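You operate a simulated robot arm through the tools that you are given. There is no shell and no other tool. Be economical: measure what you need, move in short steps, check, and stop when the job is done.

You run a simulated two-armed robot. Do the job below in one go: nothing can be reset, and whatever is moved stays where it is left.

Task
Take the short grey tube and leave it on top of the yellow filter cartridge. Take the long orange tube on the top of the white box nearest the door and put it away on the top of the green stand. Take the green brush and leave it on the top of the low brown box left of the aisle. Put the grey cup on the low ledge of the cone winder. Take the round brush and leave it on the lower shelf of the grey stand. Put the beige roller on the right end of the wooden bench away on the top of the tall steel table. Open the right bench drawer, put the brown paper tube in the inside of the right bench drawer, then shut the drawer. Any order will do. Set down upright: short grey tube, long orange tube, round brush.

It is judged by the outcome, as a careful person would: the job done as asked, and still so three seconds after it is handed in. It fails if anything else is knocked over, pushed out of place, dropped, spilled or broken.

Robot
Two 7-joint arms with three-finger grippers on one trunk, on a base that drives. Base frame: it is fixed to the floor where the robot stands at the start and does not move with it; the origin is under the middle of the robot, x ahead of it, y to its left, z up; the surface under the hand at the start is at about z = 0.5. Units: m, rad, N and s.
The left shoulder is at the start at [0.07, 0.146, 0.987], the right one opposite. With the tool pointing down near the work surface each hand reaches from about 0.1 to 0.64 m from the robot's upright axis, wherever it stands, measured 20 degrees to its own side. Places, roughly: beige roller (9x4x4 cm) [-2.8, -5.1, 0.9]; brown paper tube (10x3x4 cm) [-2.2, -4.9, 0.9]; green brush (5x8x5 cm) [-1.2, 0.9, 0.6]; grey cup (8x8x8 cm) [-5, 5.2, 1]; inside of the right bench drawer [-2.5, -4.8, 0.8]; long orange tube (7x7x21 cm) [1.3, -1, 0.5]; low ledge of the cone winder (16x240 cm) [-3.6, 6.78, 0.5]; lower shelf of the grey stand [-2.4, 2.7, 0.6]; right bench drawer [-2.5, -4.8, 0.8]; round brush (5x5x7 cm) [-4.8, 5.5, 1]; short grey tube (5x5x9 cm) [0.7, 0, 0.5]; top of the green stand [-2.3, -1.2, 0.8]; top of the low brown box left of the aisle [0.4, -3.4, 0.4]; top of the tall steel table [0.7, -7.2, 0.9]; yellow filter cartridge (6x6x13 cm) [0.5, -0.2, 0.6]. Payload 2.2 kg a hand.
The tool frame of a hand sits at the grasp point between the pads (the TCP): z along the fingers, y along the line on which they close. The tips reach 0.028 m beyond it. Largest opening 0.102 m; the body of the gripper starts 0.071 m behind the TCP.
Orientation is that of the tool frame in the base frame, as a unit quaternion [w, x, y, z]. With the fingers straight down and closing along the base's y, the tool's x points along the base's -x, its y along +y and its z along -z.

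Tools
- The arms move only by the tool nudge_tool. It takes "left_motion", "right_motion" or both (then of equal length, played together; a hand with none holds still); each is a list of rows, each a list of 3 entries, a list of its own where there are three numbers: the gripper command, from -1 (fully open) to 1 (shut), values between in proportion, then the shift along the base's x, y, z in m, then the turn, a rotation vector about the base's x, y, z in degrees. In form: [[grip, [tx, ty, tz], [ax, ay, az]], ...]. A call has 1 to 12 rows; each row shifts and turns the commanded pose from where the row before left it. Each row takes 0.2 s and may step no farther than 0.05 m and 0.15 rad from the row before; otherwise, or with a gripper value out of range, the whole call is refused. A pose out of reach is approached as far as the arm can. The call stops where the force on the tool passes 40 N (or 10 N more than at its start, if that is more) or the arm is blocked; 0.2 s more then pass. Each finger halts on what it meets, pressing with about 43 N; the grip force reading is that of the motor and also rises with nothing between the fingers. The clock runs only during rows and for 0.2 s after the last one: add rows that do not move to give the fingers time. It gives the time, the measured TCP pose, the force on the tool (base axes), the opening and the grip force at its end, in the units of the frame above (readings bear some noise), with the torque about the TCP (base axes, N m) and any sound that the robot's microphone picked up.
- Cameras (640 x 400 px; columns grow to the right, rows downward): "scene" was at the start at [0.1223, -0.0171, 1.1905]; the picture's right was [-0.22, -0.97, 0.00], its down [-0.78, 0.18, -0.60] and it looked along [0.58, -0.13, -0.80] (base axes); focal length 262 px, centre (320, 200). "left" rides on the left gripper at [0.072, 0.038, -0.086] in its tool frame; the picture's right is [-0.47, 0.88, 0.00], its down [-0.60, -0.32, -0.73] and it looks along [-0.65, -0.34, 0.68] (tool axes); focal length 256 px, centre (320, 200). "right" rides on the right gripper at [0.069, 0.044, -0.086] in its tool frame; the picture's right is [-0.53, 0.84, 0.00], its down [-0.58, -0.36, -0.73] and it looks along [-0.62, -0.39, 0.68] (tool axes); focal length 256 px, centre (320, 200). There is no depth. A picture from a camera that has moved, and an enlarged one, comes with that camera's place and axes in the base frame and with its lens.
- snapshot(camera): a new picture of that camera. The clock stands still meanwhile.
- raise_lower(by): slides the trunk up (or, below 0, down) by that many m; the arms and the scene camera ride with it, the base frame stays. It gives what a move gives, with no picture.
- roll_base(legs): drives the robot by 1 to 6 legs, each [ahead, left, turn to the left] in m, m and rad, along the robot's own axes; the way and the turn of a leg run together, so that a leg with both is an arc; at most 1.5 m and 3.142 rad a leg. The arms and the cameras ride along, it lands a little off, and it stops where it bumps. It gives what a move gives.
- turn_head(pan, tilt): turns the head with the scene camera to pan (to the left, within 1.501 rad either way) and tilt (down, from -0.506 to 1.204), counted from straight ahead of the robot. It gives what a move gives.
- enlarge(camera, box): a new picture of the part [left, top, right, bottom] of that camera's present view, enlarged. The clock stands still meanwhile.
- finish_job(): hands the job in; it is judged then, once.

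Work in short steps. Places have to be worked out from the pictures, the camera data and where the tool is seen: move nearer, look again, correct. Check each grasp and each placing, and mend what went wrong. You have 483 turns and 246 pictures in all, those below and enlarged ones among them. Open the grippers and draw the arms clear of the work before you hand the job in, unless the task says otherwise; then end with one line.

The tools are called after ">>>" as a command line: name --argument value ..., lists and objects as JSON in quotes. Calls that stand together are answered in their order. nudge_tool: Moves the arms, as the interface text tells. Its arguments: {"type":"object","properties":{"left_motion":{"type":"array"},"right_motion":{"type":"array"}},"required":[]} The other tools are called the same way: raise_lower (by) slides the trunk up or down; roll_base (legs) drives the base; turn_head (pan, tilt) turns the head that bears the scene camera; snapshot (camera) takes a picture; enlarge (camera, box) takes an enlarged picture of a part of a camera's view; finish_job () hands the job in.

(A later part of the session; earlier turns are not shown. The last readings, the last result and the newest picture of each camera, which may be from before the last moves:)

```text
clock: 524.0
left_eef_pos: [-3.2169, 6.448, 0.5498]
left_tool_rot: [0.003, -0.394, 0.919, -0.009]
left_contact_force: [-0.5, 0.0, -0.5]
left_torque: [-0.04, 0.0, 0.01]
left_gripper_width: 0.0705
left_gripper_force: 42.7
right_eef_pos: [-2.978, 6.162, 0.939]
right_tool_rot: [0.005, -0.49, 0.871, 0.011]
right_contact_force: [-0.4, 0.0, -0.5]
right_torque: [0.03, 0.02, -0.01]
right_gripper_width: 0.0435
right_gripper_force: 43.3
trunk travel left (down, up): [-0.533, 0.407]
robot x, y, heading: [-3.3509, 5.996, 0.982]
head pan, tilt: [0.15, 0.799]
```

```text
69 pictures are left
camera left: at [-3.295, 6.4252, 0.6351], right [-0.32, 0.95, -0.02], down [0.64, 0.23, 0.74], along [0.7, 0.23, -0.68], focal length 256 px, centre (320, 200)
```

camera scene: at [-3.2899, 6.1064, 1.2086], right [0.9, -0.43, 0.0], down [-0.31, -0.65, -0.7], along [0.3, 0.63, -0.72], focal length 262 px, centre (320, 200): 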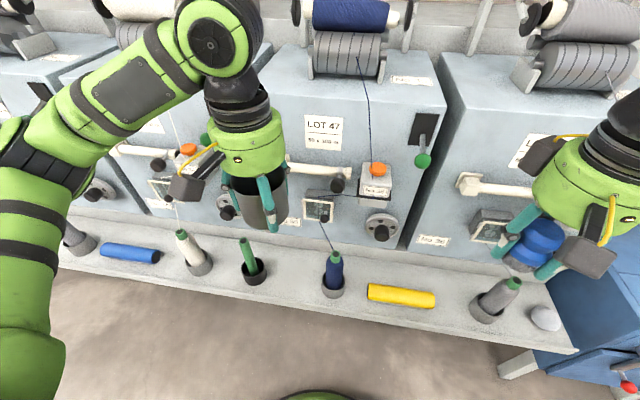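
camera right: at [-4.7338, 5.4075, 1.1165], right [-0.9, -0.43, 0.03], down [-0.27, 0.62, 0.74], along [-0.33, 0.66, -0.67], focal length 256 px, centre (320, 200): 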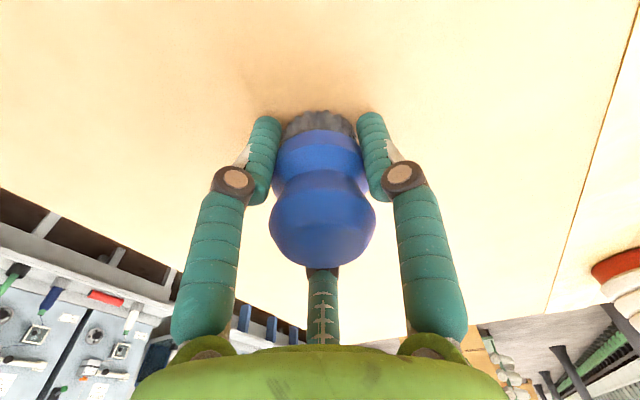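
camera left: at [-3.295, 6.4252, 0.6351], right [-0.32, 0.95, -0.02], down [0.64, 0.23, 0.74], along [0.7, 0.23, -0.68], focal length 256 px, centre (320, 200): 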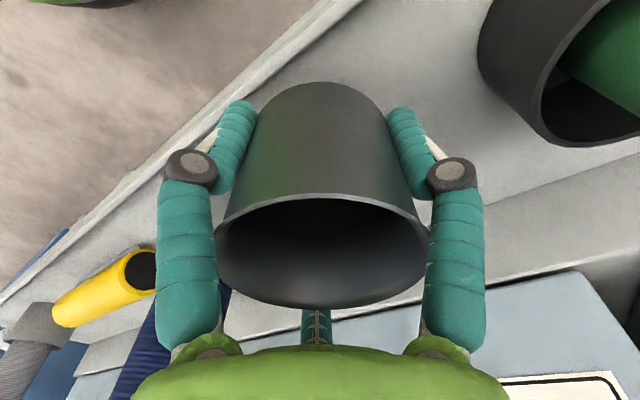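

The cup is not down yet and is a bit near the front edge. I shift it 2 cm inward and keep lowering.

>>> nudge_tool --left_motion '[[1, [0.011, 0.0165, 0], [0, 0, 0]], [1, [0, 0, -0.004], [0, 0, 0]], [1, [0, 0, -0.004], [0, 0, 0]], [1, [0, 0, 0], [0, 0, 0]]]'

```text
clock: 525.0
left_eef_pos: [-3.205, 6.4655, 0.5422]
left_tool_rot: [0.004, -0.394, 0.919, -0.009]
left_contact_force: [-0.5, 0.2, -1.1]
left_torque: [0.0, 0.0, 0.03]
left_gripper_width: 0.0703
left_gripper_force: 42.9
right_eef_pos: [-2.9792, 6.1631, 0.9391]
right_tool_rot: [0.004, -0.491, 0.871, 0.011]
right_contact_force: [-0.5, 0.3, -0.7]
right_torque: [-0.01, 0.0, -0.02]
right_gripper_width: 0.0435
right_gripper_force: 43.4
trunk travel left (down, up): [-0.533, 0.407]
robot x, y, heading: [-3.353, 5.9967, 0.98]
head pan, tilt: [0.15, 0.799]
```

>>> nudge_tool --left_motion '[[1, [0, 0, -0.004], [0, 0, 0]], [1, [0, 0, -0.004], [0, 0, 0]], [1, [0, 0, -0.003], [0, 0, 0]], [1, [0, 0, 0], [0, 0, 0]]]'

>>> enlarge --camera "scene" --box '[220, 200, 380, 330]'

```text
clock: 526.0
left_eef_pos: [-3.206, 6.4651, 0.5314]
left_tool_rot: [0.003, -0.395, 0.919, -0.008]
left_contact_force: [0.3, 0.3, -2.0]
left_torque: [-0.01, -0.01, -0.02]
left_gripper_width: 0.0702
left_gripper_force: 42.3
right_eef_pos: [-2.9781, 6.1623, 0.9387]
right_tool_rot: [0.005, -0.49, 0.872, 0.011]
right_contact_force: [-0.2, -0.8, -0.7]
right_torque: [-0.01, 0.01, 0.01]
right_gripper_width: 0.0434
right_gripper_force: 43.4
trunk travel left (down, up): [-0.533, 0.407]
robot x, y, heading: [-3.3533, 5.9953, 0.979]
head pan, tilt: [0.15, 0.799]
```

```text
3.08 times, centred on (300, 265) of scene
camera zoom: at [-3.29, 6.1064, 1.2086], right [0.9, -0.43, 0.0], down [-0.31, -0.65, -0.7], along [0.3, 0.63, -0.72], focal length 806 px, centre (382, 0)
```

zoom: 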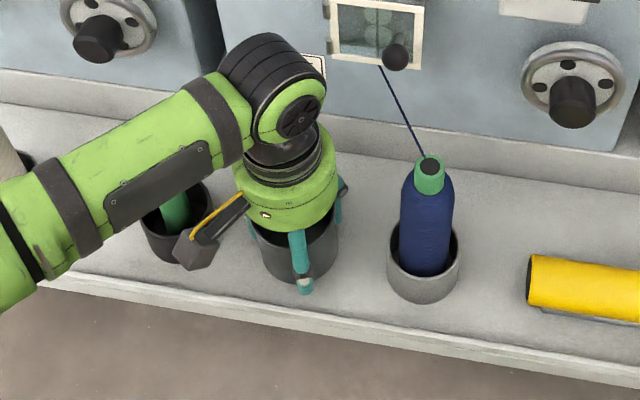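

>>> nudge_tool --left_motion '[[1, [0, 0, -0.003], [0, 0, 0]], [1, [0, 0, -0.003], [0, 0, 0]], [1, [0, 0, 0], [0, 0, 0]]]'

>>> snapshot --camera "left"

```text
clock: 526.8
left_eef_pos: [-3.2057, 6.4643, 0.5287]
left_tool_rot: [0.006, -0.394, 0.919, -0.006]
left_contact_force: [-6.0, 0.1, 37.1]
left_torque: [0.42, 1.29, 0.1]
left_gripper_width: 0.0704
left_gripper_force: 42.9
right_eef_pos: [-2.9802, 6.1591, 0.9402]
right_tool_rot: [0.007, -0.491, 0.871, 0.013]
right_contact_force: [0.4, 0.0, -0.4]
right_torque: [-0.03, -0.02, 0.03]
right_gripper_width: 0.0436
right_gripper_force: 43.3
trunk travel left (down, up): [-0.533, 0.407]
robot x, y, heading: [-3.3533, 5.991, 0.982]
head pan, tilt: [0.15, 0.799]
```

```text
67 pictures are left
camera left: at [-3.2848, 6.4403, 0.6141], right [-0.32, 0.95, -0.01], down [0.63, 0.22, 0.74], along [0.7, 0.23, -0.67], focal length 256 px, centre (320, 200)
```

left: 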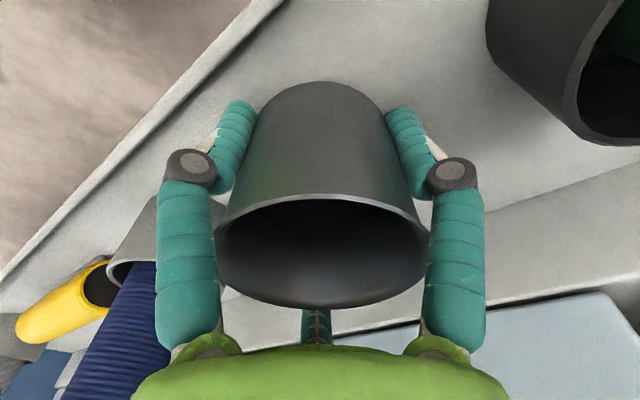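

The cup is seated, with the contact felt. I ease up slightly and open slowly, then rise straight up.

>>> nudge_tool --left_motion '[[1, [0, 0, 0.002], [0, 0, 0]], [-0.45, [0, 0, 0], [0, 0, 0]], [-0.55, [0, 0, 0], [0, 0, 0]], [-0.7, [0, 0, 0], [0, 0, 0]], [-0.85, [0, 0, 0], [0, 0, 0]], [-0.85, [0, 0, 0.01], [0, 0, 0]], [-0.85, [0, 0, 0.03], [0, 0, 0]], [-0.85, [0, 0, 0.04], [0, 0, 0]], [-0.85, [0, 0, 0.04], [0, 0, 0]]]'

>>> snapshot --camera "left"

>>> enlarge --camera "scene" --box '[180, 180, 400, 330]'

```text
clock: 528.8
left_eef_pos: [-3.2056, 6.4656, 0.6463]
left_tool_rot: [0.003, -0.394, 0.919, -0.009]
left_contact_force: [0.2, -0.2, -0.8]
left_torque: [0.03, 0.0, 0.0]
left_gripper_width: 0.0941
left_gripper_force: 0.0
right_eef_pos: [-2.9781, 6.1613, 0.9396]
right_tool_rot: [0.005, -0.491, 0.871, 0.012]
right_contact_force: [-0.4, -0.3, -0.3]
right_torque: [0.03, -0.02, 0.0]
right_gripper_width: 0.0432
right_gripper_force: 42.5
trunk travel left (down, up): [-0.533, 0.407]
robot x, y, heading: [-3.3499, 5.9932, 0.984]
head pan, tilt: [0.15, 0.799]
```

```text
66 pictures are left
camera left: at [-3.2834, 6.4409, 0.7318], right [-0.32, 0.95, -0.02], down [0.64, 0.23, 0.74], along [0.7, 0.23, -0.68], focal length 256 px, centre (320, 200)
```

left: 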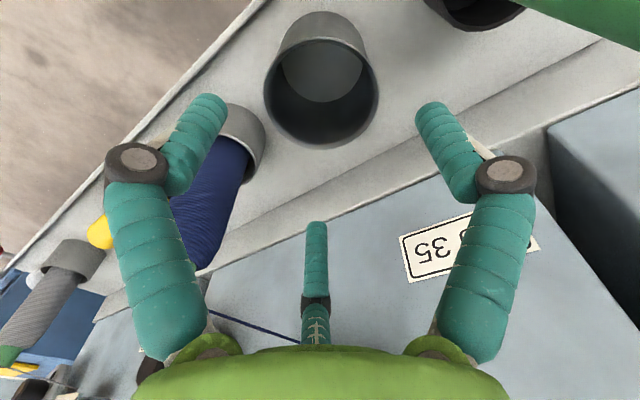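

```text
2.67 times, centred on (290, 255) of scene
camera zoom: at [-3.2899, 6.1058, 1.2086], right [0.9, -0.43, 0.0], down [-0.31, -0.65, -0.7], along [0.3, 0.63, -0.72], focal length 699 px, centre (400, 53)
```

zoom: 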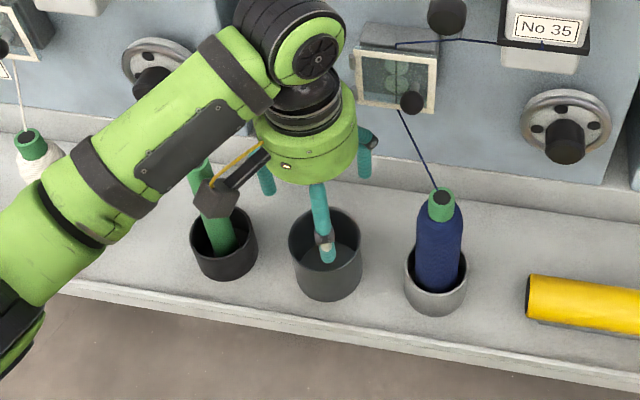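

The cup stands well on the ledge, with the neighbours undisturbed. I raise the hand and trunk and back away.

>>> nudge_tool --left_motion '[[-0.85, [0, 0, 0.045], [0, 0, 0]], [-0.85, [0, 0, 0.045], [0, 0, 0]], [-0.85, [-0.01, -0.015, 0.04], [0, 0, 0]], [-0.85, [-0.02, -0.03, 0.03], [0, 0, 0]], [-0.85, [-0.025, -0.035, 0.02], [0, 0, 6]], [-0.85, [-0.025, -0.035, 0.0], [0, 0, 6]]]'

>>> raise_lower --by 0.25

>>> roll_base --legs '[[-0.45, 0, 0]]'

>>> turn_head --pan 0.0 --tilt 0.6

>>> snapshot --camera "scene"

```text
clock: 530.2
left_eef_pos: [-3.2851, 6.35, 0.8295]
left_tool_rot: [0.003, -0.489, 0.873, -0.008]
left_contact_force: [0.1, 0.8, 0.1]
left_torque: [0.04, 0.01, 0.02]
left_gripper_width: 0.0944
left_gripper_force: 0.0
right_eef_pos: [-2.9787, 6.1609, 0.9402]
right_tool_rot: [0.005, -0.49, 0.871, 0.012]
right_contact_force: [-0.4, -0.2, -0.1]
right_torque: [0.03, 0.01, 0.01]
right_gripper_width: 0.0434
right_gripper_force: 43.1
trunk travel left (down, up): [-0.533, 0.407]
robot x, y, heading: [-3.3545, 5.9917, 0.982]
head pan, tilt: [0.15, 0.799]
```

```text
clock: 532.8
left_eef_pos: [-3.2831, 6.3515, 1.0787]
left_tool_rot: [0.004, -0.487, 0.873, -0.009]
left_contact_force: [0.2, -0.8, -0.1]
left_torque: [0.03, -0.01, -0.04]
left_gripper_width: 0.0944
left_gripper_force: 0.1
right_eef_pos: [-2.9778, 6.1629, 1.1891]
right_tool_rot: [0.005, -0.49, 0.871, 0.012]
right_contact_force: [-0.3, -0.4, 0.3]
right_torque: [-0.01, 0.04, 0.04]
right_gripper_width: 0.0434
right_gripper_force: 42.8
trunk travel left (down, up): [-0.783, 0.157]
robot x, y, heading: [-3.3558, 5.9931, 0.986]
head pan, tilt: [0.15, 0.799]
```

```text
clock: 535.5
left_eef_pos: [-3.5273, 5.9883, 1.0795]
left_tool_rot: [0.005, -0.49, 0.872, -0.009]
left_contact_force: [-0.4, -0.4, 0.7]
left_torque: [-0.03, 0.04, 0.01]
left_gripper_width: 0.0943
left_gripper_force: 0.0
right_eef_pos: [-3.2218, 5.8021, 1.1882]
right_tool_rot: [0.004, -0.493, 0.87, 0.012]
right_contact_force: [0.3, 0.4, 0.0]
right_torque: [0.0, 0.02, 0.0]
right_gripper_width: 0.0436
right_gripper_force: 43.0
trunk travel left (down, up): [-0.783, 0.157]
robot x, y, heading: [-3.5987, 5.6275, 0.989]
head pan, tilt: [0.15, 0.799]
```

```text
clock: 536.2
left_eef_pos: [-3.5293, 5.9888, 1.0782]
left_tool_rot: [0.004, -0.491, 0.871, -0.009]
left_contact_force: [-0.1, 0.2, 0.7]
left_torque: [0.01, 0.0, -0.02]
left_gripper_width: 0.0944
left_gripper_force: 0.0
right_eef_pos: [-3.2224, 5.8, 1.1887]
right_tool_rot: [0.005, -0.492, 0.87, 0.013]
right_contact_force: [-0.5, -0.5, -0.8]
right_torque: [-0.01, 0.0, 0.01]
right_gripper_width: 0.0435
right_gripper_force: 42.9
trunk travel left (down, up): [-0.783, 0.157]
robot x, y, heading: [-3.5933, 5.6273, 0.986]
head pan, tilt: [0.0, 0.6]
```

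```text
64 pictures are left
camera scene: at [-3.519, 5.742, 1.4755], right [0.83, -0.55, 0.0], down [-0.31, -0.47, -0.82], along [0.46, 0.69, -0.57], focal length 262 px, centre (320, 200)
```

scene: 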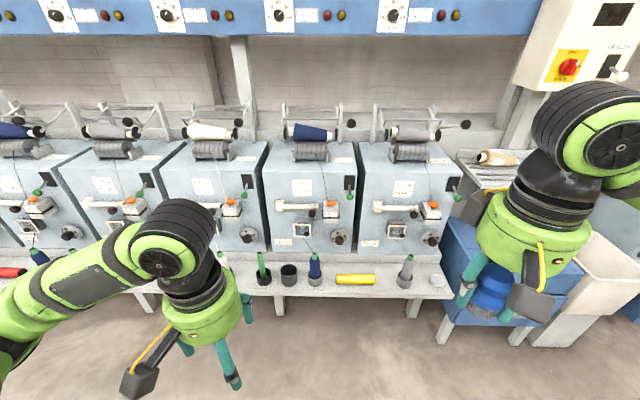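

The cup is confirmed on the ledge. I raise the trunk, turn back along the aisle and return toward the grey stand with the brush.

>>> raise_lower --by 0.15

>>> roll_base --legs '[[0, 0, -1.58], [0.945, 0.284, 0], [0.98, -0.03, 0]]'

>>> turn_head --pan -0.7 --tilt 0.6

>>> snapshot --camera "scene"

```text
clock: 538.0
left_eef_pos: [-3.5281, 5.9867, 1.2281]
left_tool_rot: [0.004, -0.49, 0.872, -0.009]
left_contact_force: [-0.4, -0.4, 0.9]
left_torque: [-0.01, 0.02, 0.0]
left_gripper_width: 0.0944
left_gripper_force: 0.0
right_eef_pos: [-3.2215, 5.7997, 1.3387]
right_tool_rot: [0.004, -0.493, 0.87, 0.012]
right_contact_force: [0.3, 0.1, -1.1]
right_torque: [0.01, -0.01, 0.04]
right_gripper_width: 0.0435
right_gripper_force: 43.2
trunk travel left (down, up): [-0.933, 0.007]
robot x, y, heading: [-3.5964, 5.627, 0.98]
head pan, tilt: [0.0, 0.6]
```

```text
clock: 551.6
left_eef_pos: [-1.5148, 4.7184, 1.2289]
left_tool_rot: [-0.002, 0.263, 0.965, -0.009]
left_contact_force: [-0.9, -0.4, -0.1]
left_torque: [0.02, 0.02, -0.02]
left_gripper_width: 0.0945
left_gripper_force: 0.1
right_eef_pos: [-1.699, 4.411, 1.3393]
right_tool_rot: [0.013, 0.261, 0.965, 0.005]
right_contact_force: [0.0, -0.2, -0.1]
right_torque: [0.0, -0.03, -0.01]
right_gripper_width: 0.0432
right_gripper_force: 42.9
trunk travel left (down, up): [-0.933, 0.007]
robot x, y, heading: [-1.8754, 4.7779, -0.568]
head pan, tilt: [0.0, 0.6]
```

```text
clock: 552.6
left_eef_pos: [-1.5146, 4.718, 1.2289]
left_tool_rot: [-0.004, 0.263, 0.965, -0.008]
left_contact_force: [-0.5, 0.1, -0.3]
left_torque: [-0.02, 0.01, 0.01]
left_gripper_width: 0.0943
left_gripper_force: 0.1
right_eef_pos: [-1.698, 4.4095, 1.3391]
right_tool_rot: [0.011, 0.261, 0.965, 0.005]
right_contact_force: [0.0, 0.6, 0.1]
right_torque: [0.04, -0.01, -0.01]
right_gripper_width: 0.0432
right_gripper_force: 43.3
trunk travel left (down, up): [-0.933, 0.007]
robot x, y, heading: [-1.8714, 4.7789, -0.577]
head pan, tilt: [-0.7, 0.6]
```

```text
63 pictures are left
camera scene: at [-1.8065, 4.6682, 1.6255], right [-0.96, -0.29, 0.0], down [-0.17, 0.54, -0.83], along [0.24, -0.79, -0.56], focal length 262 px, centre (320, 200)
```

scene: 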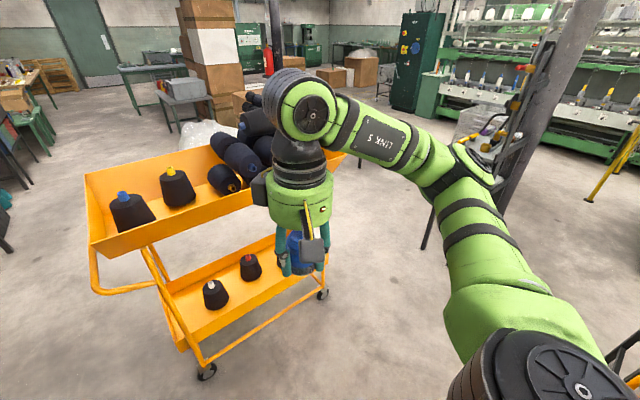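

>>> roll_base --legs '[[0.617, -0.911, 0], [0.43, -0.47, 0], [0.27, -0.7, 0]]'

>>> roll_base --legs '[[0, 0, 3.05]]'

>>> turn_head --pan 0.0 --tilt 0.6

>>> snapshot --camera "scene"

```text
clock: 565.1
left_eef_pos: [-1.5418, 2.24, 1.2283]
left_tool_rot: [-0.003, 0.275, 0.962, -0.009]
left_contact_force: [-0.5, 0.3, -0.2]
left_torque: [0.02, -0.01, 0.01]
left_gripper_width: 0.0943
left_gripper_force: 0.0
right_eef_pos: [-1.732, 1.9362, 1.3397]
right_tool_rot: [0.012, 0.273, 0.962, 0.003]
right_contact_force: [0.2, 0.9, -0.6]
right_torque: [-0.04, 0.01, -0.03]
right_gripper_width: 0.0432
right_gripper_force: 42.7
trunk travel left (down, up): [-0.933, 0.007]
robot x, y, heading: [-1.9018, 2.309, -0.6]
head pan, tilt: [-0.7, 0.6]
```

```text
clock: 572.6
left_eef_pos: [-2.2487, 2.4223, 1.2286]
left_tool_rot: [-0.009, 0.944, -0.331, 0.003]
left_contact_force: [0.6, 0.7, -0.4]
left_torque: [-0.02, 0.01, 0.01]
left_gripper_width: 0.0942
left_gripper_force: 0.1
right_eef_pos: [-2.0227, 2.7008, 1.339]
right_tool_rot: [0.004, 0.944, -0.329, -0.011]
right_contact_force: [0.2, -0.7, -0.8]
right_torque: [-0.03, 0.01, -0.02]
right_gripper_width: 0.0433
right_gripper_force: 43.0
trunk travel left (down, up): [-0.933, 0.007]
robot x, y, heading: [-1.8997, 2.3064, 2.424]
head pan, tilt: [-0.7, 0.6]
```

```text
clock: 573.7
left_eef_pos: [-2.2492, 2.4223, 1.2301]
left_tool_rot: [-0.008, 0.944, -0.331, 0.004]
left_contact_force: [0.0, 0.0, -0.3]
left_torque: [-0.01, -0.01, 0.04]
left_gripper_width: 0.0944
left_gripper_force: 0.0
right_eef_pos: [-2.0224, 2.7009, 1.3409]
right_tool_rot: [0.004, 0.944, -0.328, -0.013]
right_contact_force: [0.7, 0.5, -1.3]
right_torque: [0.0, -0.01, -0.02]
right_gripper_width: 0.0435
right_gripper_force: 43.4
trunk travel left (down, up): [-0.933, 0.007]
robot x, y, heading: [-1.8992, 2.3119, 2.425]
head pan, tilt: [0.0, 0.6]
```

```text
62 pictures are left
camera scene: at [-2.005, 2.3995, 1.6255], right [0.66, 0.75, 0.0], down [0.43, -0.37, -0.83], along [-0.62, 0.54, -0.56], focal length 262 px, centre (320, 200)
```

scene: 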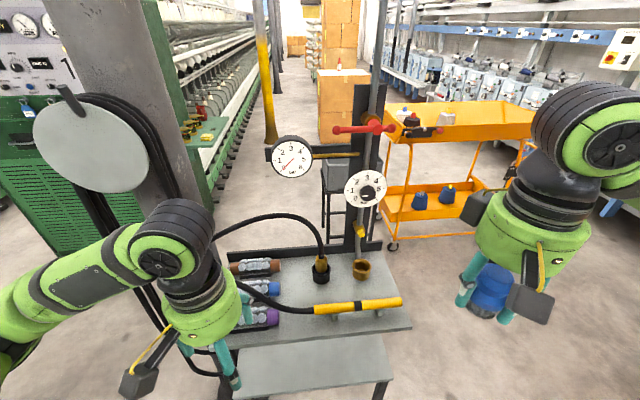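

The lower shelf of the grey stand spans about (-2.46, 2.42) to (-2.13, 2.86) at its front, at z ≈ 0.6. I lower the trunk 0.4 m and move the brush toward (-2.32, 2.755).

>>> raise_lower --by -0.4

>>> turn_head --pan -0.1 --tilt 0.9

>>> snapshot --camera "scene"

```text
clock: 577.5
left_eef_pos: [-2.2481, 2.4226, 0.8283]
left_tool_rot: [-0.008, 0.944, -0.331, 0.003]
left_contact_force: [0.3, -0.6, -0.3]
left_torque: [0.04, -0.03, 0.02]
left_gripper_width: 0.0944
left_gripper_force: 0.0
right_eef_pos: [-2.023, 2.7012, 0.9385]
right_tool_rot: [0.005, 0.944, -0.329, -0.012]
right_contact_force: [-0.3, 0.2, -0.7]
right_torque: [-0.01, 0.01, -0.03]
right_gripper_width: 0.0434
right_gripper_force: 42.8
trunk travel left (down, up): [-0.533, 0.407]
robot x, y, heading: [-1.9061, 2.3089, 2.424]
head pan, tilt: [0.0, 0.6]
```

```text
clock: 578.3
left_eef_pos: [-2.2493, 2.4226, 0.8289]
left_tool_rot: [-0.01, 0.944, -0.331, 0.004]
left_contact_force: [0.5, 0.0, -0.9]
left_torque: [0.0, 0.01, 0.0]
left_gripper_width: 0.0944
left_gripper_force: 0.0
right_eef_pos: [-2.0231, 2.702, 0.9392]
right_tool_rot: [0.004, 0.944, -0.329, -0.012]
right_contact_force: [-0.3, 0.1, -0.7]
right_torque: [0.03, -0.02, 0.0]
right_gripper_width: 0.0433
right_gripper_force: 42.7
trunk travel left (down, up): [-0.533, 0.407]
robot x, y, heading: [-1.9022, 2.3046, 2.43]
head pan, tilt: [-0.099, 0.901]
```

```text
61 pictures are left
camera scene: at [-1.9903, 2.3964, 1.2007], right [0.73, 0.69, 0.0], down [0.54, -0.57, -0.62], along [-0.43, 0.45, -0.78], focal length 262 px, centre (320, 200)
```

scene: 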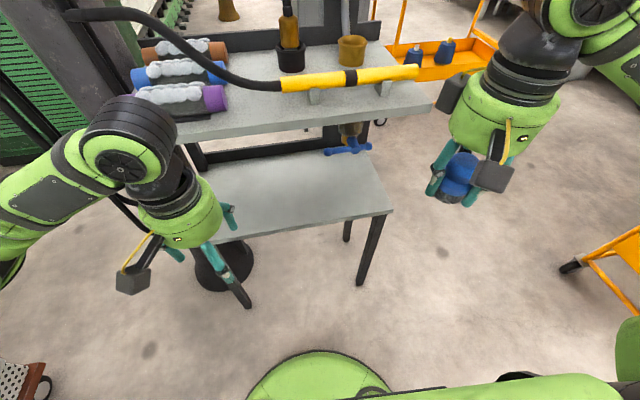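

The upper shelf (z ≈ 0.94) sits right above the lower one (z ≈ 0.62), so a straight-down hand cannot go in. I will set the brush upright on the grey table and regrasp it with the hand pitched forward, so it can go in under the upper shelf. First I raise the trunk, then turn to the table.

>>> raise_lower --by 0.3

>>> roll_base --legs '[[-0.1, -0.1, 0], [0, 0, -3.05], [0.1, -0.5, 0]]'

>>> turn_head --pan 0.0 --tilt 0.85

>>> snapshot --camera "scene"

```text
clock: 581.3
left_eef_pos: [-2.2488, 2.4217, 1.1284]
left_tool_rot: [-0.009, 0.944, -0.331, 0.004]
left_contact_force: [0.3, -0.4, 0.4]
left_torque: [-0.01, 0.05, 0.03]
left_gripper_width: 0.0945
left_gripper_force: 0.0
right_eef_pos: [-2.0234, 2.7019, 1.239]
right_tool_rot: [0.004, 0.945, -0.328, -0.012]
right_contact_force: [-0.3, 0.0, -0.7]
right_torque: [0.01, -0.04, 0.02]
right_gripper_width: 0.0433
right_gripper_force: 43.0
trunk travel left (down, up): [-0.833, 0.107]
robot x, y, heading: [-1.8979, 2.31, 2.422]
head pan, tilt: [-0.099, 0.901]
```

```text
clock: 592.4
left_eef_pos: [-1.6253, 1.7704, 1.1274]
left_tool_rot: [-0.004, 0.295, 0.955, -0.009]
left_contact_force: [0.1, 0.3, 0.9]
left_torque: [0.02, 0.04, -0.02]
left_gripper_width: 0.0945
left_gripper_force: 0.1
right_eef_pos: [-1.8294, 1.4748, 1.2391]
right_tool_rot: [0.013, 0.292, 0.956, 0.004]
right_contact_force: [0.6, 0.6, -1.0]
right_torque: [-0.01, 0.01, 0.01]
right_gripper_width: 0.0432
right_gripper_force: 43.3
trunk travel left (down, up): [-0.833, 0.107]
robot x, y, heading: [-1.9803, 1.8571, -0.638]
head pan, tilt: [-0.099, 0.901]
```

```text
clock: 593.0
left_eef_pos: [-1.626, 1.7695, 1.1286]
left_tool_rot: [-0.003, 0.295, 0.955, -0.009]
left_contact_force: [0.3, 0.0, 0.2]
left_torque: [0.01, 0.02, 0.01]
left_gripper_width: 0.0944
left_gripper_force: 0.0
right_eef_pos: [-1.83, 1.4734, 1.2385]
right_tool_rot: [0.013, 0.292, 0.956, 0.004]
right_contact_force: [0.4, 0.0, -0.8]
right_torque: [0.01, 0.02, 0.0]
right_gripper_width: 0.0432
right_gripper_force: 43.3
trunk travel left (down, up): [-0.833, 0.107]
robot x, y, heading: [-1.9786, 1.8569, -0.642]
head pan, tilt: [0.0, 0.85]
```

```text
60 pictures are left
camera scene: at [-1.8783, 1.7784, 1.5046], right [-0.6, -0.8, 0.0], down [-0.6, 0.45, -0.66], along [0.53, -0.39, -0.75], focal length 262 px, centre (320, 200)
```

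scene: 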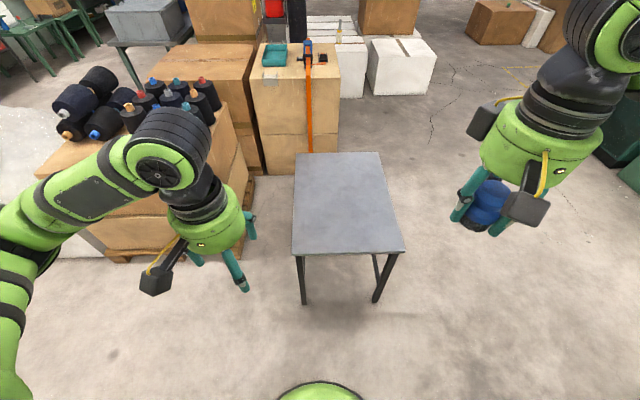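

>>> roll_base --legs '[[0.26, 0, 0]]'

>>> raise_lower --by -0.35

>>> nudge_tool --right_motion '[[1, [0.035, -0.02, -0.02], [0, 0, 0]], [1, [0.035, -0.02, -0.02], [0, 0, 0]], [1, [0.035, -0.02, -0.02], [0, 0, 0]], [1, [0.035, -0.015, -0.02], [0, 0, 0]], [1, [0.03, 0.0, -0.03], [0, 0, 0]], [1, [0, 0, 0], [0, 0, 0]]]'

>>> snapshot --camera "scene"

```text
clock: 594.9
left_eef_pos: [-1.4245, 1.6156, 1.1281]
left_tool_rot: [-0.003, 0.3, 0.954, -0.009]
left_contact_force: [-0.3, -0.1, -0.3]
left_torque: [0.0, 0.01, 0.02]
left_gripper_width: 0.0941
left_gripper_force: 0.1
right_eef_pos: [-1.6317, 1.3209, 1.2398]
right_tool_rot: [0.013, 0.297, 0.955, 0.003]
right_contact_force: [-1.4, 0.0, -0.1]
right_torque: [-0.03, -0.01, -0.02]
right_gripper_width: 0.0433
right_gripper_force: 43.5
trunk travel left (down, up): [-0.833, 0.107]
robot x, y, heading: [-1.7797, 1.704, -0.65]
head pan, tilt: [0.0, 0.85]
```

```text
clock: 598.3
left_eef_pos: [-1.4238, 1.6136, 0.7795]
left_tool_rot: [-0.004, 0.3, 0.954, -0.009]
left_contact_force: [0.2, -0.1, -0.3]
left_torque: [0.01, -0.03, 0.01]
left_gripper_width: 0.0946
left_gripper_force: 0.1
right_eef_pos: [-1.6299, 1.3193, 0.8893]
right_tool_rot: [0.011, 0.297, 0.955, 0.003]
right_contact_force: [0.7, 0.0, -0.9]
right_torque: [0.03, 0.02, -0.02]
right_gripper_width: 0.0432
right_gripper_force: 43.2
trunk travel left (down, up): [-0.483, 0.457]
robot x, y, heading: [-1.7779, 1.7008, -0.646]
head pan, tilt: [0.0, 0.85]
```

```text
clock: 599.7
left_eef_pos: [-1.424, 1.6148, 0.7795]
left_tool_rot: [-0.002, 0.299, 0.954, -0.009]
left_contact_force: [-0.3, 0.9, -0.9]
left_torque: [-0.01, -0.01, 0.04]
left_gripper_width: 0.094
left_gripper_force: 0.1
right_eef_pos: [-1.4587, 1.246, 0.7797]
right_tool_rot: [0.013, 0.296, 0.955, 0.005]
right_contact_force: [0.4, -0.3, 0.0]
right_torque: [-0.02, -0.04, -0.01]
right_gripper_width: 0.0432
right_gripper_force: 43.0
trunk travel left (down, up): [-0.483, 0.457]
robot x, y, heading: [-1.7788, 1.7017, -0.65]
head pan, tilt: [0.0, 0.85]
```

```text
59 pictures are left
camera scene: at [-1.6761, 1.6252, 1.1547], right [-0.6, -0.8, 0.0], down [-0.6, 0.45, -0.66], along [0.53, -0.4, -0.75], focal length 262 px, centre (320, 200)
```

scene: 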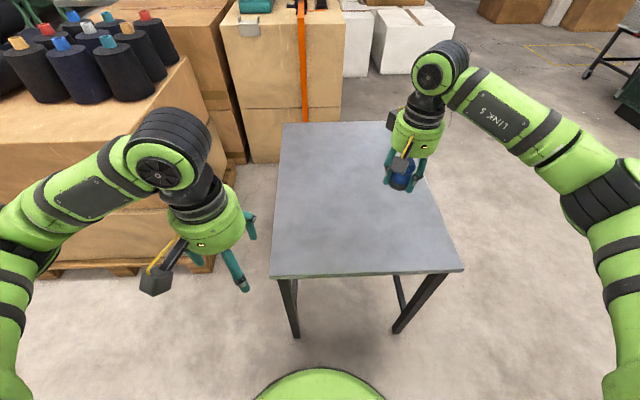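

The brush is over the table. I move a little toward the table middle and lower it.

>>> nudge_tool --right_motion '[[1, [0.015, 0.02, -0.03], [0, 0, 0]], [1, [0.015, 0.02, -0.03], [0, 0, 0]], [1, [0, 0, -0.03], [0, 0, 0]], [1, [0, 0, -0.02], [0, 0, 0]], [1, [0, 0, -0.01], [0, 0, 0]], [1, [0, 0, 0], [0, 0, 0]]]'

>>> nudge_tool --right_motion '[[1, [0, 0, -0.006], [0, 0, 0]], [1, [0, 0, -0.004], [0, 0, 0]], [1, [0, 0, 0], [0, 0, 0]]]'

```text
clock: 601.1
left_eef_pos: [-1.4224, 1.6145, 0.7794]
left_tool_rot: [-0.004, 0.3, 0.954, -0.009]
left_contact_force: [-0.5, -0.1, 0.6]
left_torque: [-0.01, -0.01, -0.01]
left_gripper_width: 0.0945
left_gripper_force: 0.0
right_eef_pos: [-1.431, 1.2851, 0.6607]
right_tool_rot: [0.012, 0.296, 0.955, 0.005]
right_contact_force: [0.2, -0.4, 0.3]
right_torque: [0.01, -0.01, -0.02]
right_gripper_width: 0.0434
right_gripper_force: 42.8
trunk travel left (down, up): [-0.483, 0.457]
robot x, y, heading: [-1.7803, 1.701, -0.647]
head pan, tilt: [0.0, 0.85]
```

```text
clock: 601.9
left_eef_pos: [-1.423, 1.6135, 0.7794]
left_tool_rot: [-0.004, 0.3, 0.954, -0.009]
left_contact_force: [-0.2, -0.2, 0.5]
left_torque: [0.01, -0.05, -0.02]
left_gripper_width: 0.0944
left_gripper_force: 0.0
right_eef_pos: [-1.4292, 1.2835, 0.65]
right_tool_rot: [0.011, 0.297, 0.955, 0.004]
right_contact_force: [-0.2, -0.5, -0.1]
right_torque: [-0.01, 0.05, 0.02]
right_gripper_width: 0.0434
right_gripper_force: 43.2
trunk travel left (down, up): [-0.483, 0.457]
robot x, y, heading: [-1.7771, 1.7033, -0.649]
head pan, tilt: [0.0, 0.85]
```

>>> nudge_tool --right_motion '[[1, [0, 0, -0.004], [0, 0, 0]], [1, [0, 0, -0.003], [0, 0, 0]], [1, [0, 0, 0], [0, 0, 0]]]'

>>> enlarge --camera "scene" --box '[310, 130, 470, 260]'

```text
clock: 602.7
left_eef_pos: [-1.4227, 1.6152, 0.7799]
left_tool_rot: [-0.004, 0.301, 0.954, -0.009]
left_contact_force: [0.6, -0.1, 0.8]
left_torque: [0.02, 0.05, 0.0]
left_gripper_width: 0.0941
left_gripper_force: 0.0
right_eef_pos: [-1.4291, 1.2855, 0.6418]
right_tool_rot: [0.013, 0.296, 0.955, 0.004]
right_contact_force: [0.0, 0.1, -0.9]
right_torque: [0.03, -0.02, 0.01]
right_gripper_width: 0.0434
right_gripper_force: 43.2
trunk travel left (down, up): [-0.483, 0.457]
robot x, y, heading: [-1.7791, 1.7061, -0.647]
head pan, tilt: [0.0, 0.85]
```

```text
3.08 times, centred on (390, 195) of scene
camera zoom: at [-1.6755, 1.6251, 1.1546], right [-0.6, -0.8, 0.0], down [-0.6, 0.45, -0.66], along [0.53, -0.4, -0.75], focal length 806 px, centre (105, 215)
```

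zoom: 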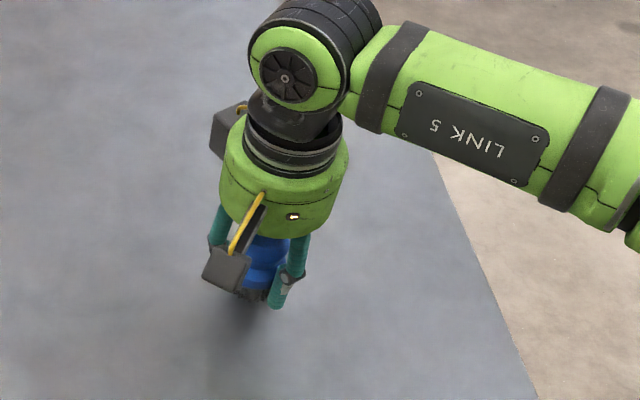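

>>> nudge_tool --right_motion '[[1, [0, 0, -0.004], [0, 0, 0]], [1, [0, 0, -0.003], [0, 0, 0]], [1, [0, 0, 0], [0, 0, 0]]]'

>>> nudge_tool --right_motion '[[1, [0, 0, -0.003], [0, 0, 0]], [1, [0, 0, -0.002], [0, 0, 0]], [1, [0, 0, 0], [0, 0, 0]]]'

```text
clock: 603.5
left_eef_pos: [-1.4219, 1.6139, 0.7779]
left_tool_rot: [-0.003, 0.3, 0.954, -0.009]
left_contact_force: [0.4, -0.1, 0.2]
left_torque: [0.01, 0.01, 0.02]
left_gripper_width: 0.0942
left_gripper_force: 0.0
right_eef_pos: [-1.4291, 1.284, 0.6353]
right_tool_rot: [0.013, 0.296, 0.955, 0.004]
right_contact_force: [0.1, 0.0, 0.0]
right_torque: [0.06, 0.02, 0.02]
right_gripper_width: 0.043
right_gripper_force: 43.3
trunk travel left (down, up): [-0.483, 0.457]
robot x, y, heading: [-1.777, 1.7023, -0.651]
head pan, tilt: [0.0, 0.85]
```

```text
clock: 604.3
left_eef_pos: [-1.4248, 1.6138, 0.7785]
left_tool_rot: [-0.003, 0.3, 0.954, -0.01]
left_contact_force: [-0.9, 0.3, 0.3]
left_torque: [0.02, -0.01, 0.02]
left_gripper_width: 0.0942
left_gripper_force: 0.1
right_eef_pos: [-1.4302, 1.2866, 0.6319]
right_tool_rot: [0.013, 0.297, 0.955, 0.004]
right_contact_force: [-0.4, -2.7, 8.1]
right_torque: [-0.12, 0.18, 0.08]
right_gripper_width: 0.0433
right_gripper_force: 43.1
trunk travel left (down, up): [-0.483, 0.457]
robot x, y, heading: [-1.78, 1.6989, -0.648]
head pan, tilt: [0.0, 0.85]
```

Contact at TCP z = 0.632, so the brush stands on the table 46 mm below the TCP. I release it, rise clear and pitch the hand 32° forward.

>>> nudge_tool --right_motion '[[0.1, [0, 0, 0.001], [0, 0, 0]], [-0.1, [0, 0, 0], [0, 0, 0]], [-0.4, [0, 0, 0], [0, 0, 0]], [-0.8, [0, 0, 0.005], [0, 0, 0]], [-1, [0, 0, 0.03], [0, 0, 0]], [-1, [0, 0, 0.04], [0, 0, 0]], [-1, [0, 0, 0.03], [0, 0, 0]]]'

>>> snapshot --camera "right"

```text
clock: 605.9
left_eef_pos: [-1.4232, 1.6139, 0.7792]
left_tool_rot: [-0.002, 0.3, 0.954, -0.009]
left_contact_force: [-0.2, -0.1, -0.5]
left_torque: [0.02, -0.03, 0.04]
left_gripper_width: 0.0943
left_gripper_force: 0.0
right_eef_pos: [-1.43, 1.2882, 0.7387]
right_tool_rot: [0.011, 0.296, 0.955, 0.005]
right_contact_force: [0.0, 0.6, 0.4]
right_torque: [0.04, -0.05, 0.01]
right_gripper_width: 0.1021
right_gripper_force: 0.1
trunk travel left (down, up): [-0.483, 0.457]
robot x, y, heading: [-1.7774, 1.7035, -0.65]
head pan, tilt: [0.0, 0.85]
```

```text
57 pictures are left
camera right: at [-1.4646, 1.3619, 0.824], right [0.92, 0.39, 0.02], down [0.25, -0.63, 0.74], along [0.3, -0.67, -0.68], focal length 256 px, centre (320, 200)
```

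right: 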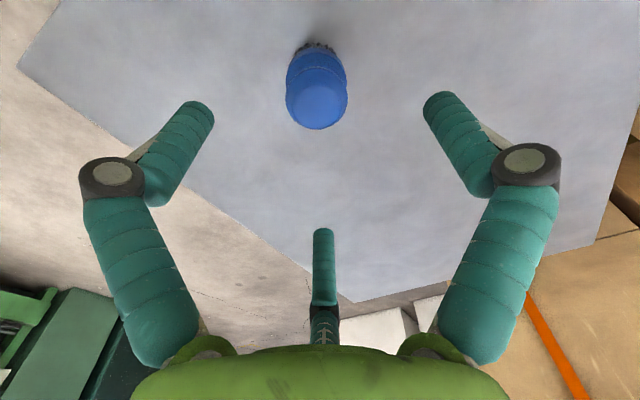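

The brush stands upright at (-1.431, 1.286). I pitch the hand forward while drawing it back slightly.

>>> nudge_tool --right_motion '[[-1, [-0.014, 0.01, 0.0], [-4.84, -6.37, 0]], [-1, [-0.014, 0.01, 0.0], [-4.84, -6.37, 0]], [-1, [-0.014, 0.01, 0.0], [-4.84, -6.37, 0]], [-1, [-0.012, 0.01, 0.0], [-4.84, -6.37, 0]], [-1, [0, 0, 0], [0, 0, 0]]]'

>>> snapshot --camera "right"

>>> enlarge --camera "scene" --box '[310, 120, 470, 250]'

```text
clock: 607.1
left_eef_pos: [-1.4231, 1.6143, 0.7782]
left_tool_rot: [-0.003, 0.301, 0.954, -0.009]
left_contact_force: [0.2, -0.5, -0.8]
left_torque: [0.0, 0.02, -0.01]
left_gripper_width: 0.0941
left_gripper_force: 0.0
right_eef_pos: [-1.4837, 1.326, 0.7352]
right_tool_rot: [0.272, 0.283, 0.915, -0.091]
right_contact_force: [0.7, 0.3, -0.5]
right_torque: [0.0, -0.02, 0.02]
right_gripper_width: 0.1021
right_gripper_force: 0.1
trunk travel left (down, up): [-0.483, 0.457]
robot x, y, heading: [-1.7745, 1.6988, -0.646]
head pan, tilt: [0.0, 0.85]
```

```text
56 pictures are left
camera right: at [-1.5461, 1.421, 0.7697], right [0.85, 0.45, 0.28], down [-0.13, -0.34, 0.93], along [0.51, -0.83, -0.23], focal length 256 px, centre (320, 200)
```

right: 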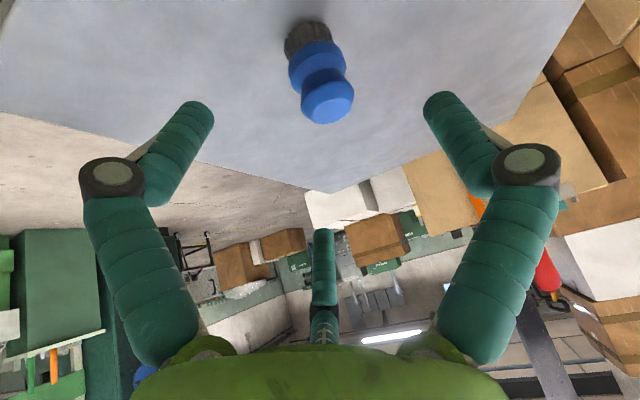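

```text
3.08 times, centred on (390, 185) of scene
camera zoom: at [-1.6753, 1.6251, 1.1546], right [-0.6, -0.8, 0.0], down [-0.6, 0.45, -0.66], along [0.53, -0.4, -0.75], focal length 806 px, centre (105, 246)
```

zoom: 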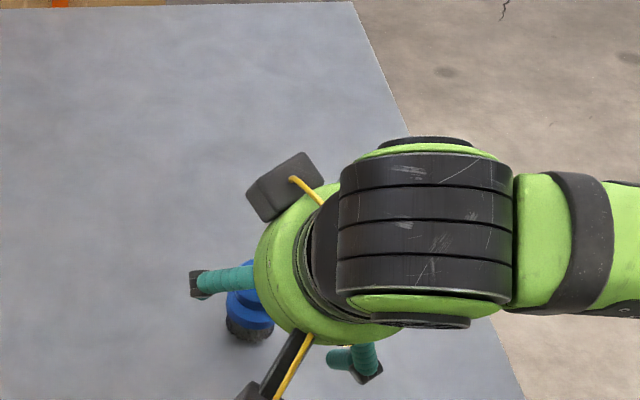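

The hand is pitched 33° with the brush on its axis. I advance along the tool axis onto it.

>>> nudge_tool --right_motion '[[-1, [0.0177, -0.0133, -0.03], [0, 0, 0]], [-1, [0.0177, -0.0133, -0.03], [0, 0, 0]], [-1, [0.016, -0.012, -0.024], [0, 0, 0]], [-1, [0, 0, 0], [0, 0, 0]]]'

>>> snapshot --camera "right"

```text
clock: 608.1
left_eef_pos: [-1.4232, 1.6133, 0.7789]
left_tool_rot: [-0.003, 0.301, 0.954, -0.01]
left_contact_force: [-0.3, -1.5, -0.1]
left_torque: [0.01, -0.04, -0.01]
left_gripper_width: 0.0941
left_gripper_force: 0.1
right_eef_pos: [-1.4328, 1.2896, 0.6512]
right_tool_rot: [0.271, 0.282, 0.916, -0.089]
right_contact_force: [0.2, -0.2, 0.3]
right_torque: [-0.04, 0.01, 0.0]
right_gripper_width: 0.102
right_gripper_force: 0.1
trunk travel left (down, up): [-0.483, 0.457]
robot x, y, heading: [-1.7794, 1.7036, -0.648]
head pan, tilt: [0.0, 0.85]
```

```text
54 pictures are left
camera right: at [-1.4946, 1.3844, 0.6845], right [0.85, 0.45, 0.28], down [-0.13, -0.34, 0.93], along [0.51, -0.83, -0.23], focal length 256 px, centre (320, 200)
```

right: 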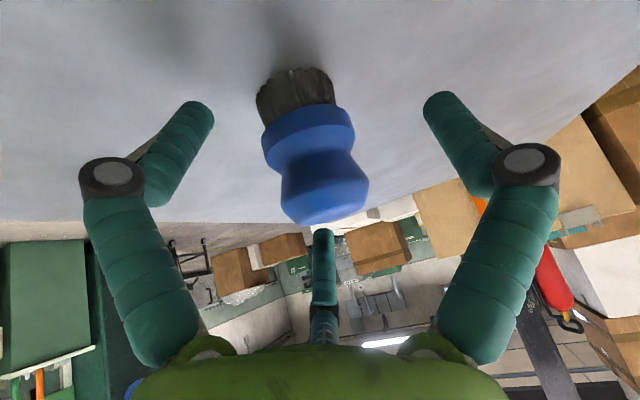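

The knob is centred between the prongs. I close slowly.

>>> nudge_tool --right_motion '[[-0.6, [0, 0, 0], [0, 0, 0]], [-0.3, [0, 0, 0], [0, 0, 0]], [-0.1, [0, 0, 0], [0, 0, 0]], [0.1, [0, 0, 0], [0, 0, 0]], [0.3, [0, 0, 0], [0, 0, 0]], [0.6, [0, 0, 0], [0, 0, 0]], [1, [0, 0, 0], [0, 0, 0]], [1, [0, 0, 0], [0, 0, 0]]]'

>>> snapshot --camera "right"

```text
clock: 609.9
left_eef_pos: [-1.4232, 1.6131, 0.7783]
left_tool_rot: [-0.003, 0.3, 0.954, -0.009]
left_contact_force: [-0.3, 0.0, 0.1]
left_torque: [-0.02, 0.0, -0.01]
left_gripper_width: 0.0943
left_gripper_force: 0.0
right_eef_pos: [-1.4341, 1.2889, 0.6506]
right_tool_rot: [0.271, 0.282, 0.916, -0.089]
right_contact_force: [0.0, 0.0, 0.4]
right_torque: [0.03, 0.04, -0.03]
right_gripper_width: 0.0494
right_gripper_force: 43.3
trunk travel left (down, up): [-0.483, 0.457]
robot x, y, heading: [-1.7774, 1.7038, -0.643]
head pan, tilt: [0.0, 0.85]
```

```text
53 pictures are left
camera right: at [-1.4945, 1.3844, 0.6848], right [0.85, 0.45, 0.28], down [-0.13, -0.34, 0.93], along [0.51, -0.83, -0.23], focal length 256 px, centre (320, 200)
```

right: 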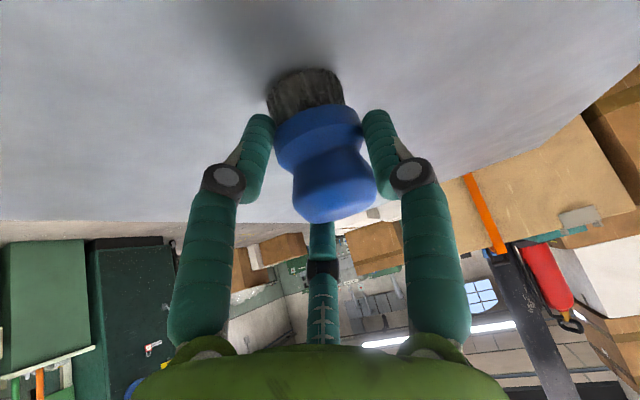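

It is held, and the brush still looks upright. I lift and check it from the scene camera.

>>> nudge_tool --right_motion '[[1, [0, 0, 0.02], [0, 0, 0]], [1, [0, 0, 0.04], [0, 0, 0]], [1, [0, 0, 0.05], [0, 0, 0]], [1, [0, 0, 0], [0, 0, 0]]]'

>>> snapshot --camera "right"

>>> enlarge --camera "scene" --box '[310, 120, 470, 250]'

```text
clock: 610.9
left_eef_pos: [-1.4225, 1.6134, 0.7792]
left_tool_rot: [-0.004, 0.3, 0.954, -0.008]
left_contact_force: [0.1, 0.2, 0.3]
left_torque: [0.04, 0.0, 0.01]
left_gripper_width: 0.0942
left_gripper_force: 0.0
right_eef_pos: [-1.432, 1.2941, 0.7639]
right_tool_rot: [0.27, 0.282, 0.916, -0.09]
right_contact_force: [0.6, 0.1, -0.5]
right_torque: [0.0, 0.05, 0.0]
right_gripper_width: 0.0493
right_gripper_force: 43.1
trunk travel left (down, up): [-0.483, 0.457]
robot x, y, heading: [-1.7756, 1.7023, -0.649]
head pan, tilt: [0.0, 0.85]
```

```text
52 pictures are left
camera right: at [-1.494, 1.3892, 0.7982], right [0.85, 0.45, 0.28], down [-0.13, -0.34, 0.93], along [0.51, -0.83, -0.23], focal length 256 px, centre (320, 200)
```

right: 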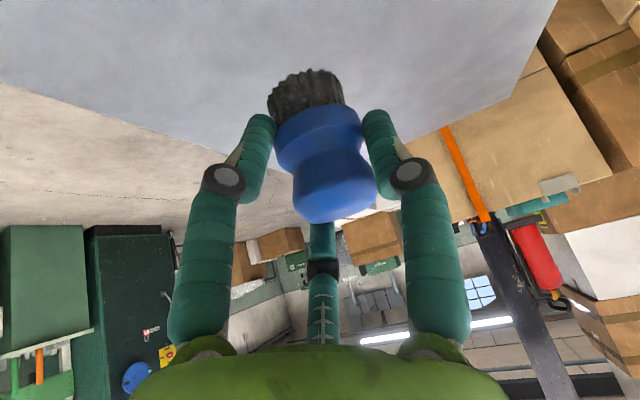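

```text
3.08 times, centred on (390, 185) of scene
camera zoom: at [-1.6754, 1.6248, 1.1545], right [-0.6, -0.8, 0.0], down [-0.6, 0.45, -0.66], along [0.53, -0.4, -0.75], focal length 806 px, centre (105, 246)
```

zoom: 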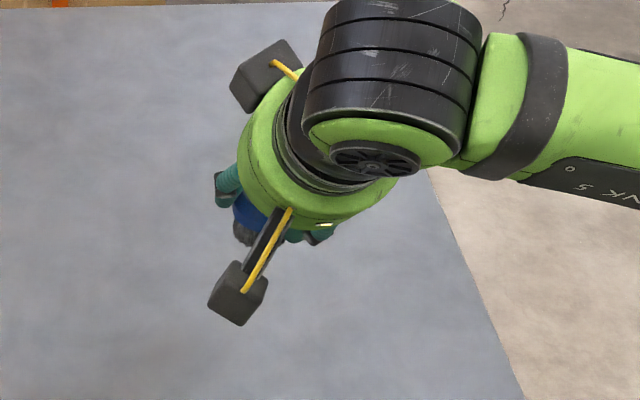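

The brush is held upright in the pitched hand, with its bottom 65 mm below the TCP. I raise the trunk, turn round and drive to a pre-position in front of the stand.

>>> raise_lower --by 0.35

>>> roll_base --legs '[[-0.1, 0.02, 0], [0, 0, 3.1]]'

```text
clock: 614.3
left_eef_pos: [-1.4237, 1.6135, 1.1282]
left_tool_rot: [-0.004, 0.3, 0.954, -0.009]
left_contact_force: [-0.2, -0.3, 0.0]
left_torque: [-0.01, 0.01, 0.0]
left_gripper_width: 0.0944
left_gripper_force: 0.1
right_eef_pos: [-1.4323, 1.2932, 1.1139]
right_tool_rot: [0.27, 0.282, 0.916, -0.089]
right_contact_force: [0.2, 0.1, -0.2]
right_torque: [-0.01, -0.01, 0.03]
right_gripper_width: 0.0489
right_gripper_force: 43.2
trunk travel left (down, up): [-0.833, 0.107]
robot x, y, heading: [-1.7782, 1.6992, -0.648]
head pan, tilt: [0.0, 0.85]
```

```text
clock: 622.9
left_eef_pos: [-2.2021, 1.8642, 1.1277]
left_tool_rot: [-0.007, 0.956, -0.292, 0.003]
left_contact_force: [0.8, -0.1, 0.2]
left_torque: [0.02, 0.0, 0.01]
left_gripper_width: 0.0945
left_gripper_force: 0.1
right_eef_pos: [-2.1976, 2.1833, 1.1135]
right_tool_rot: [-0.088, 0.918, -0.276, -0.27]
right_contact_force: [0.1, 0.0, -0.8]
right_torque: [0.0, -0.05, -0.02]
right_gripper_width: 0.0488
right_gripper_force: 43.1
trunk travel left (down, up): [-0.833, 0.107]
robot x, y, heading: [-1.8448, 1.7836, 2.508]
head pan, tilt: [0.0, 0.85]
```

>>> roll_base --legs '[[0.145, -0.223, 0]]'

>>> raise_lower --by -0.39

>>> turn_head --pan 0.0 --tilt 0.65

>>> snapshot --camera "scene"

>>> snapshot --camera "right"

```text
clock: 624.8
left_eef_pos: [-2.184, 2.1298, 1.1277]
left_tool_rot: [-0.009, 0.956, -0.293, 0.002]
left_contact_force: [0.3, -0.7, 0.1]
left_torque: [0.01, 0.01, 0.02]
left_gripper_width: 0.0947
left_gripper_force: 0.1
right_eef_pos: [-2.1801, 2.4497, 1.1142]
right_tool_rot: [-0.089, 0.918, -0.276, -0.272]
right_contact_force: [-1.1, 0.0, -0.8]
right_torque: [0.01, -0.01, 0.02]
right_gripper_width: 0.0487
right_gripper_force: 43.3
trunk travel left (down, up): [-0.833, 0.107]
robot x, y, heading: [-1.826, 2.0471, 2.508]
head pan, tilt: [0.0, 0.85]
```

```text
clock: 628.5
left_eef_pos: [-2.1837, 2.1311, 0.7382]
left_tool_rot: [-0.008, 0.956, -0.293, 0.003]
left_contact_force: [-0.1, -0.4, -0.7]
left_torque: [-0.01, 0.02, 0.0]
left_gripper_width: 0.0941
left_gripper_force: 0.0
right_eef_pos: [-2.179, 2.451, 0.7245]
right_tool_rot: [-0.087, 0.918, -0.276, -0.271]
right_contact_force: [-0.3, -0.1, -0.7]
right_torque: [0.02, 0.02, -0.01]
right_gripper_width: 0.0485
right_gripper_force: 43.2
trunk travel left (down, up): [-0.443, 0.497]
robot x, y, heading: [-1.8294, 2.0493, 2.501]
head pan, tilt: [0.0, 0.85]
```

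```text
clock: 629.3
left_eef_pos: [-2.1839, 2.1317, 0.7398]
left_tool_rot: [-0.008, 0.956, -0.293, 0.003]
left_contact_force: [-0.2, 0.4, 0.1]
left_torque: [0.02, 0.04, -0.01]
left_gripper_width: 0.0942
left_gripper_force: 0.0
right_eef_pos: [-2.1795, 2.4509, 0.7248]
right_tool_rot: [-0.088, 0.918, -0.275, -0.272]
right_contact_force: [0.1, 0.4, -1.2]
right_torque: [-0.01, -0.01, 0.02]
right_gripper_width: 0.0485
right_gripper_force: 43.2
trunk travel left (down, up): [-0.443, 0.497]
robot x, y, heading: [-1.8281, 2.0452, 2.508]
head pan, tilt: [0.0, 0.649]
```

```text
50 pictures are left
camera scene: at [-1.9382, 2.1276, 1.1311], right [0.59, 0.81, 0.0], down [0.49, -0.36, -0.8], along [-0.64, 0.47, -0.61], focal length 262 px, centre (320, 200)
```

scene: 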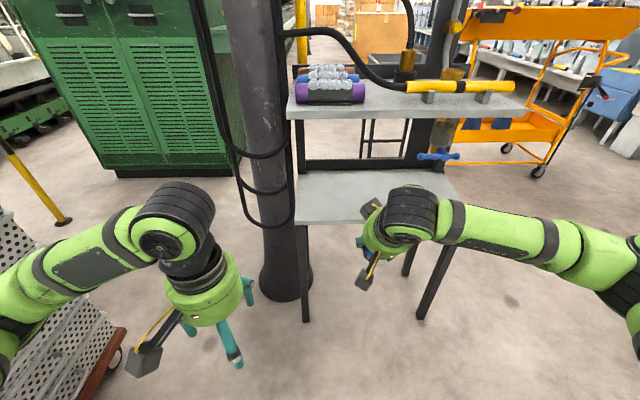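

```text
49 pictures are left
camera right: at [-2.1168, 2.3561, 0.758], right [-0.84, -0.46, 0.28], down [0.13, 0.34, 0.93], along [-0.52, 0.82, -0.23], focal length 256 px, centre (320, 200)
```

right: 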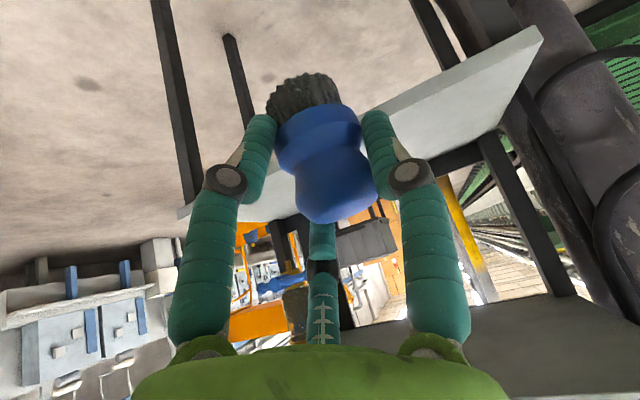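

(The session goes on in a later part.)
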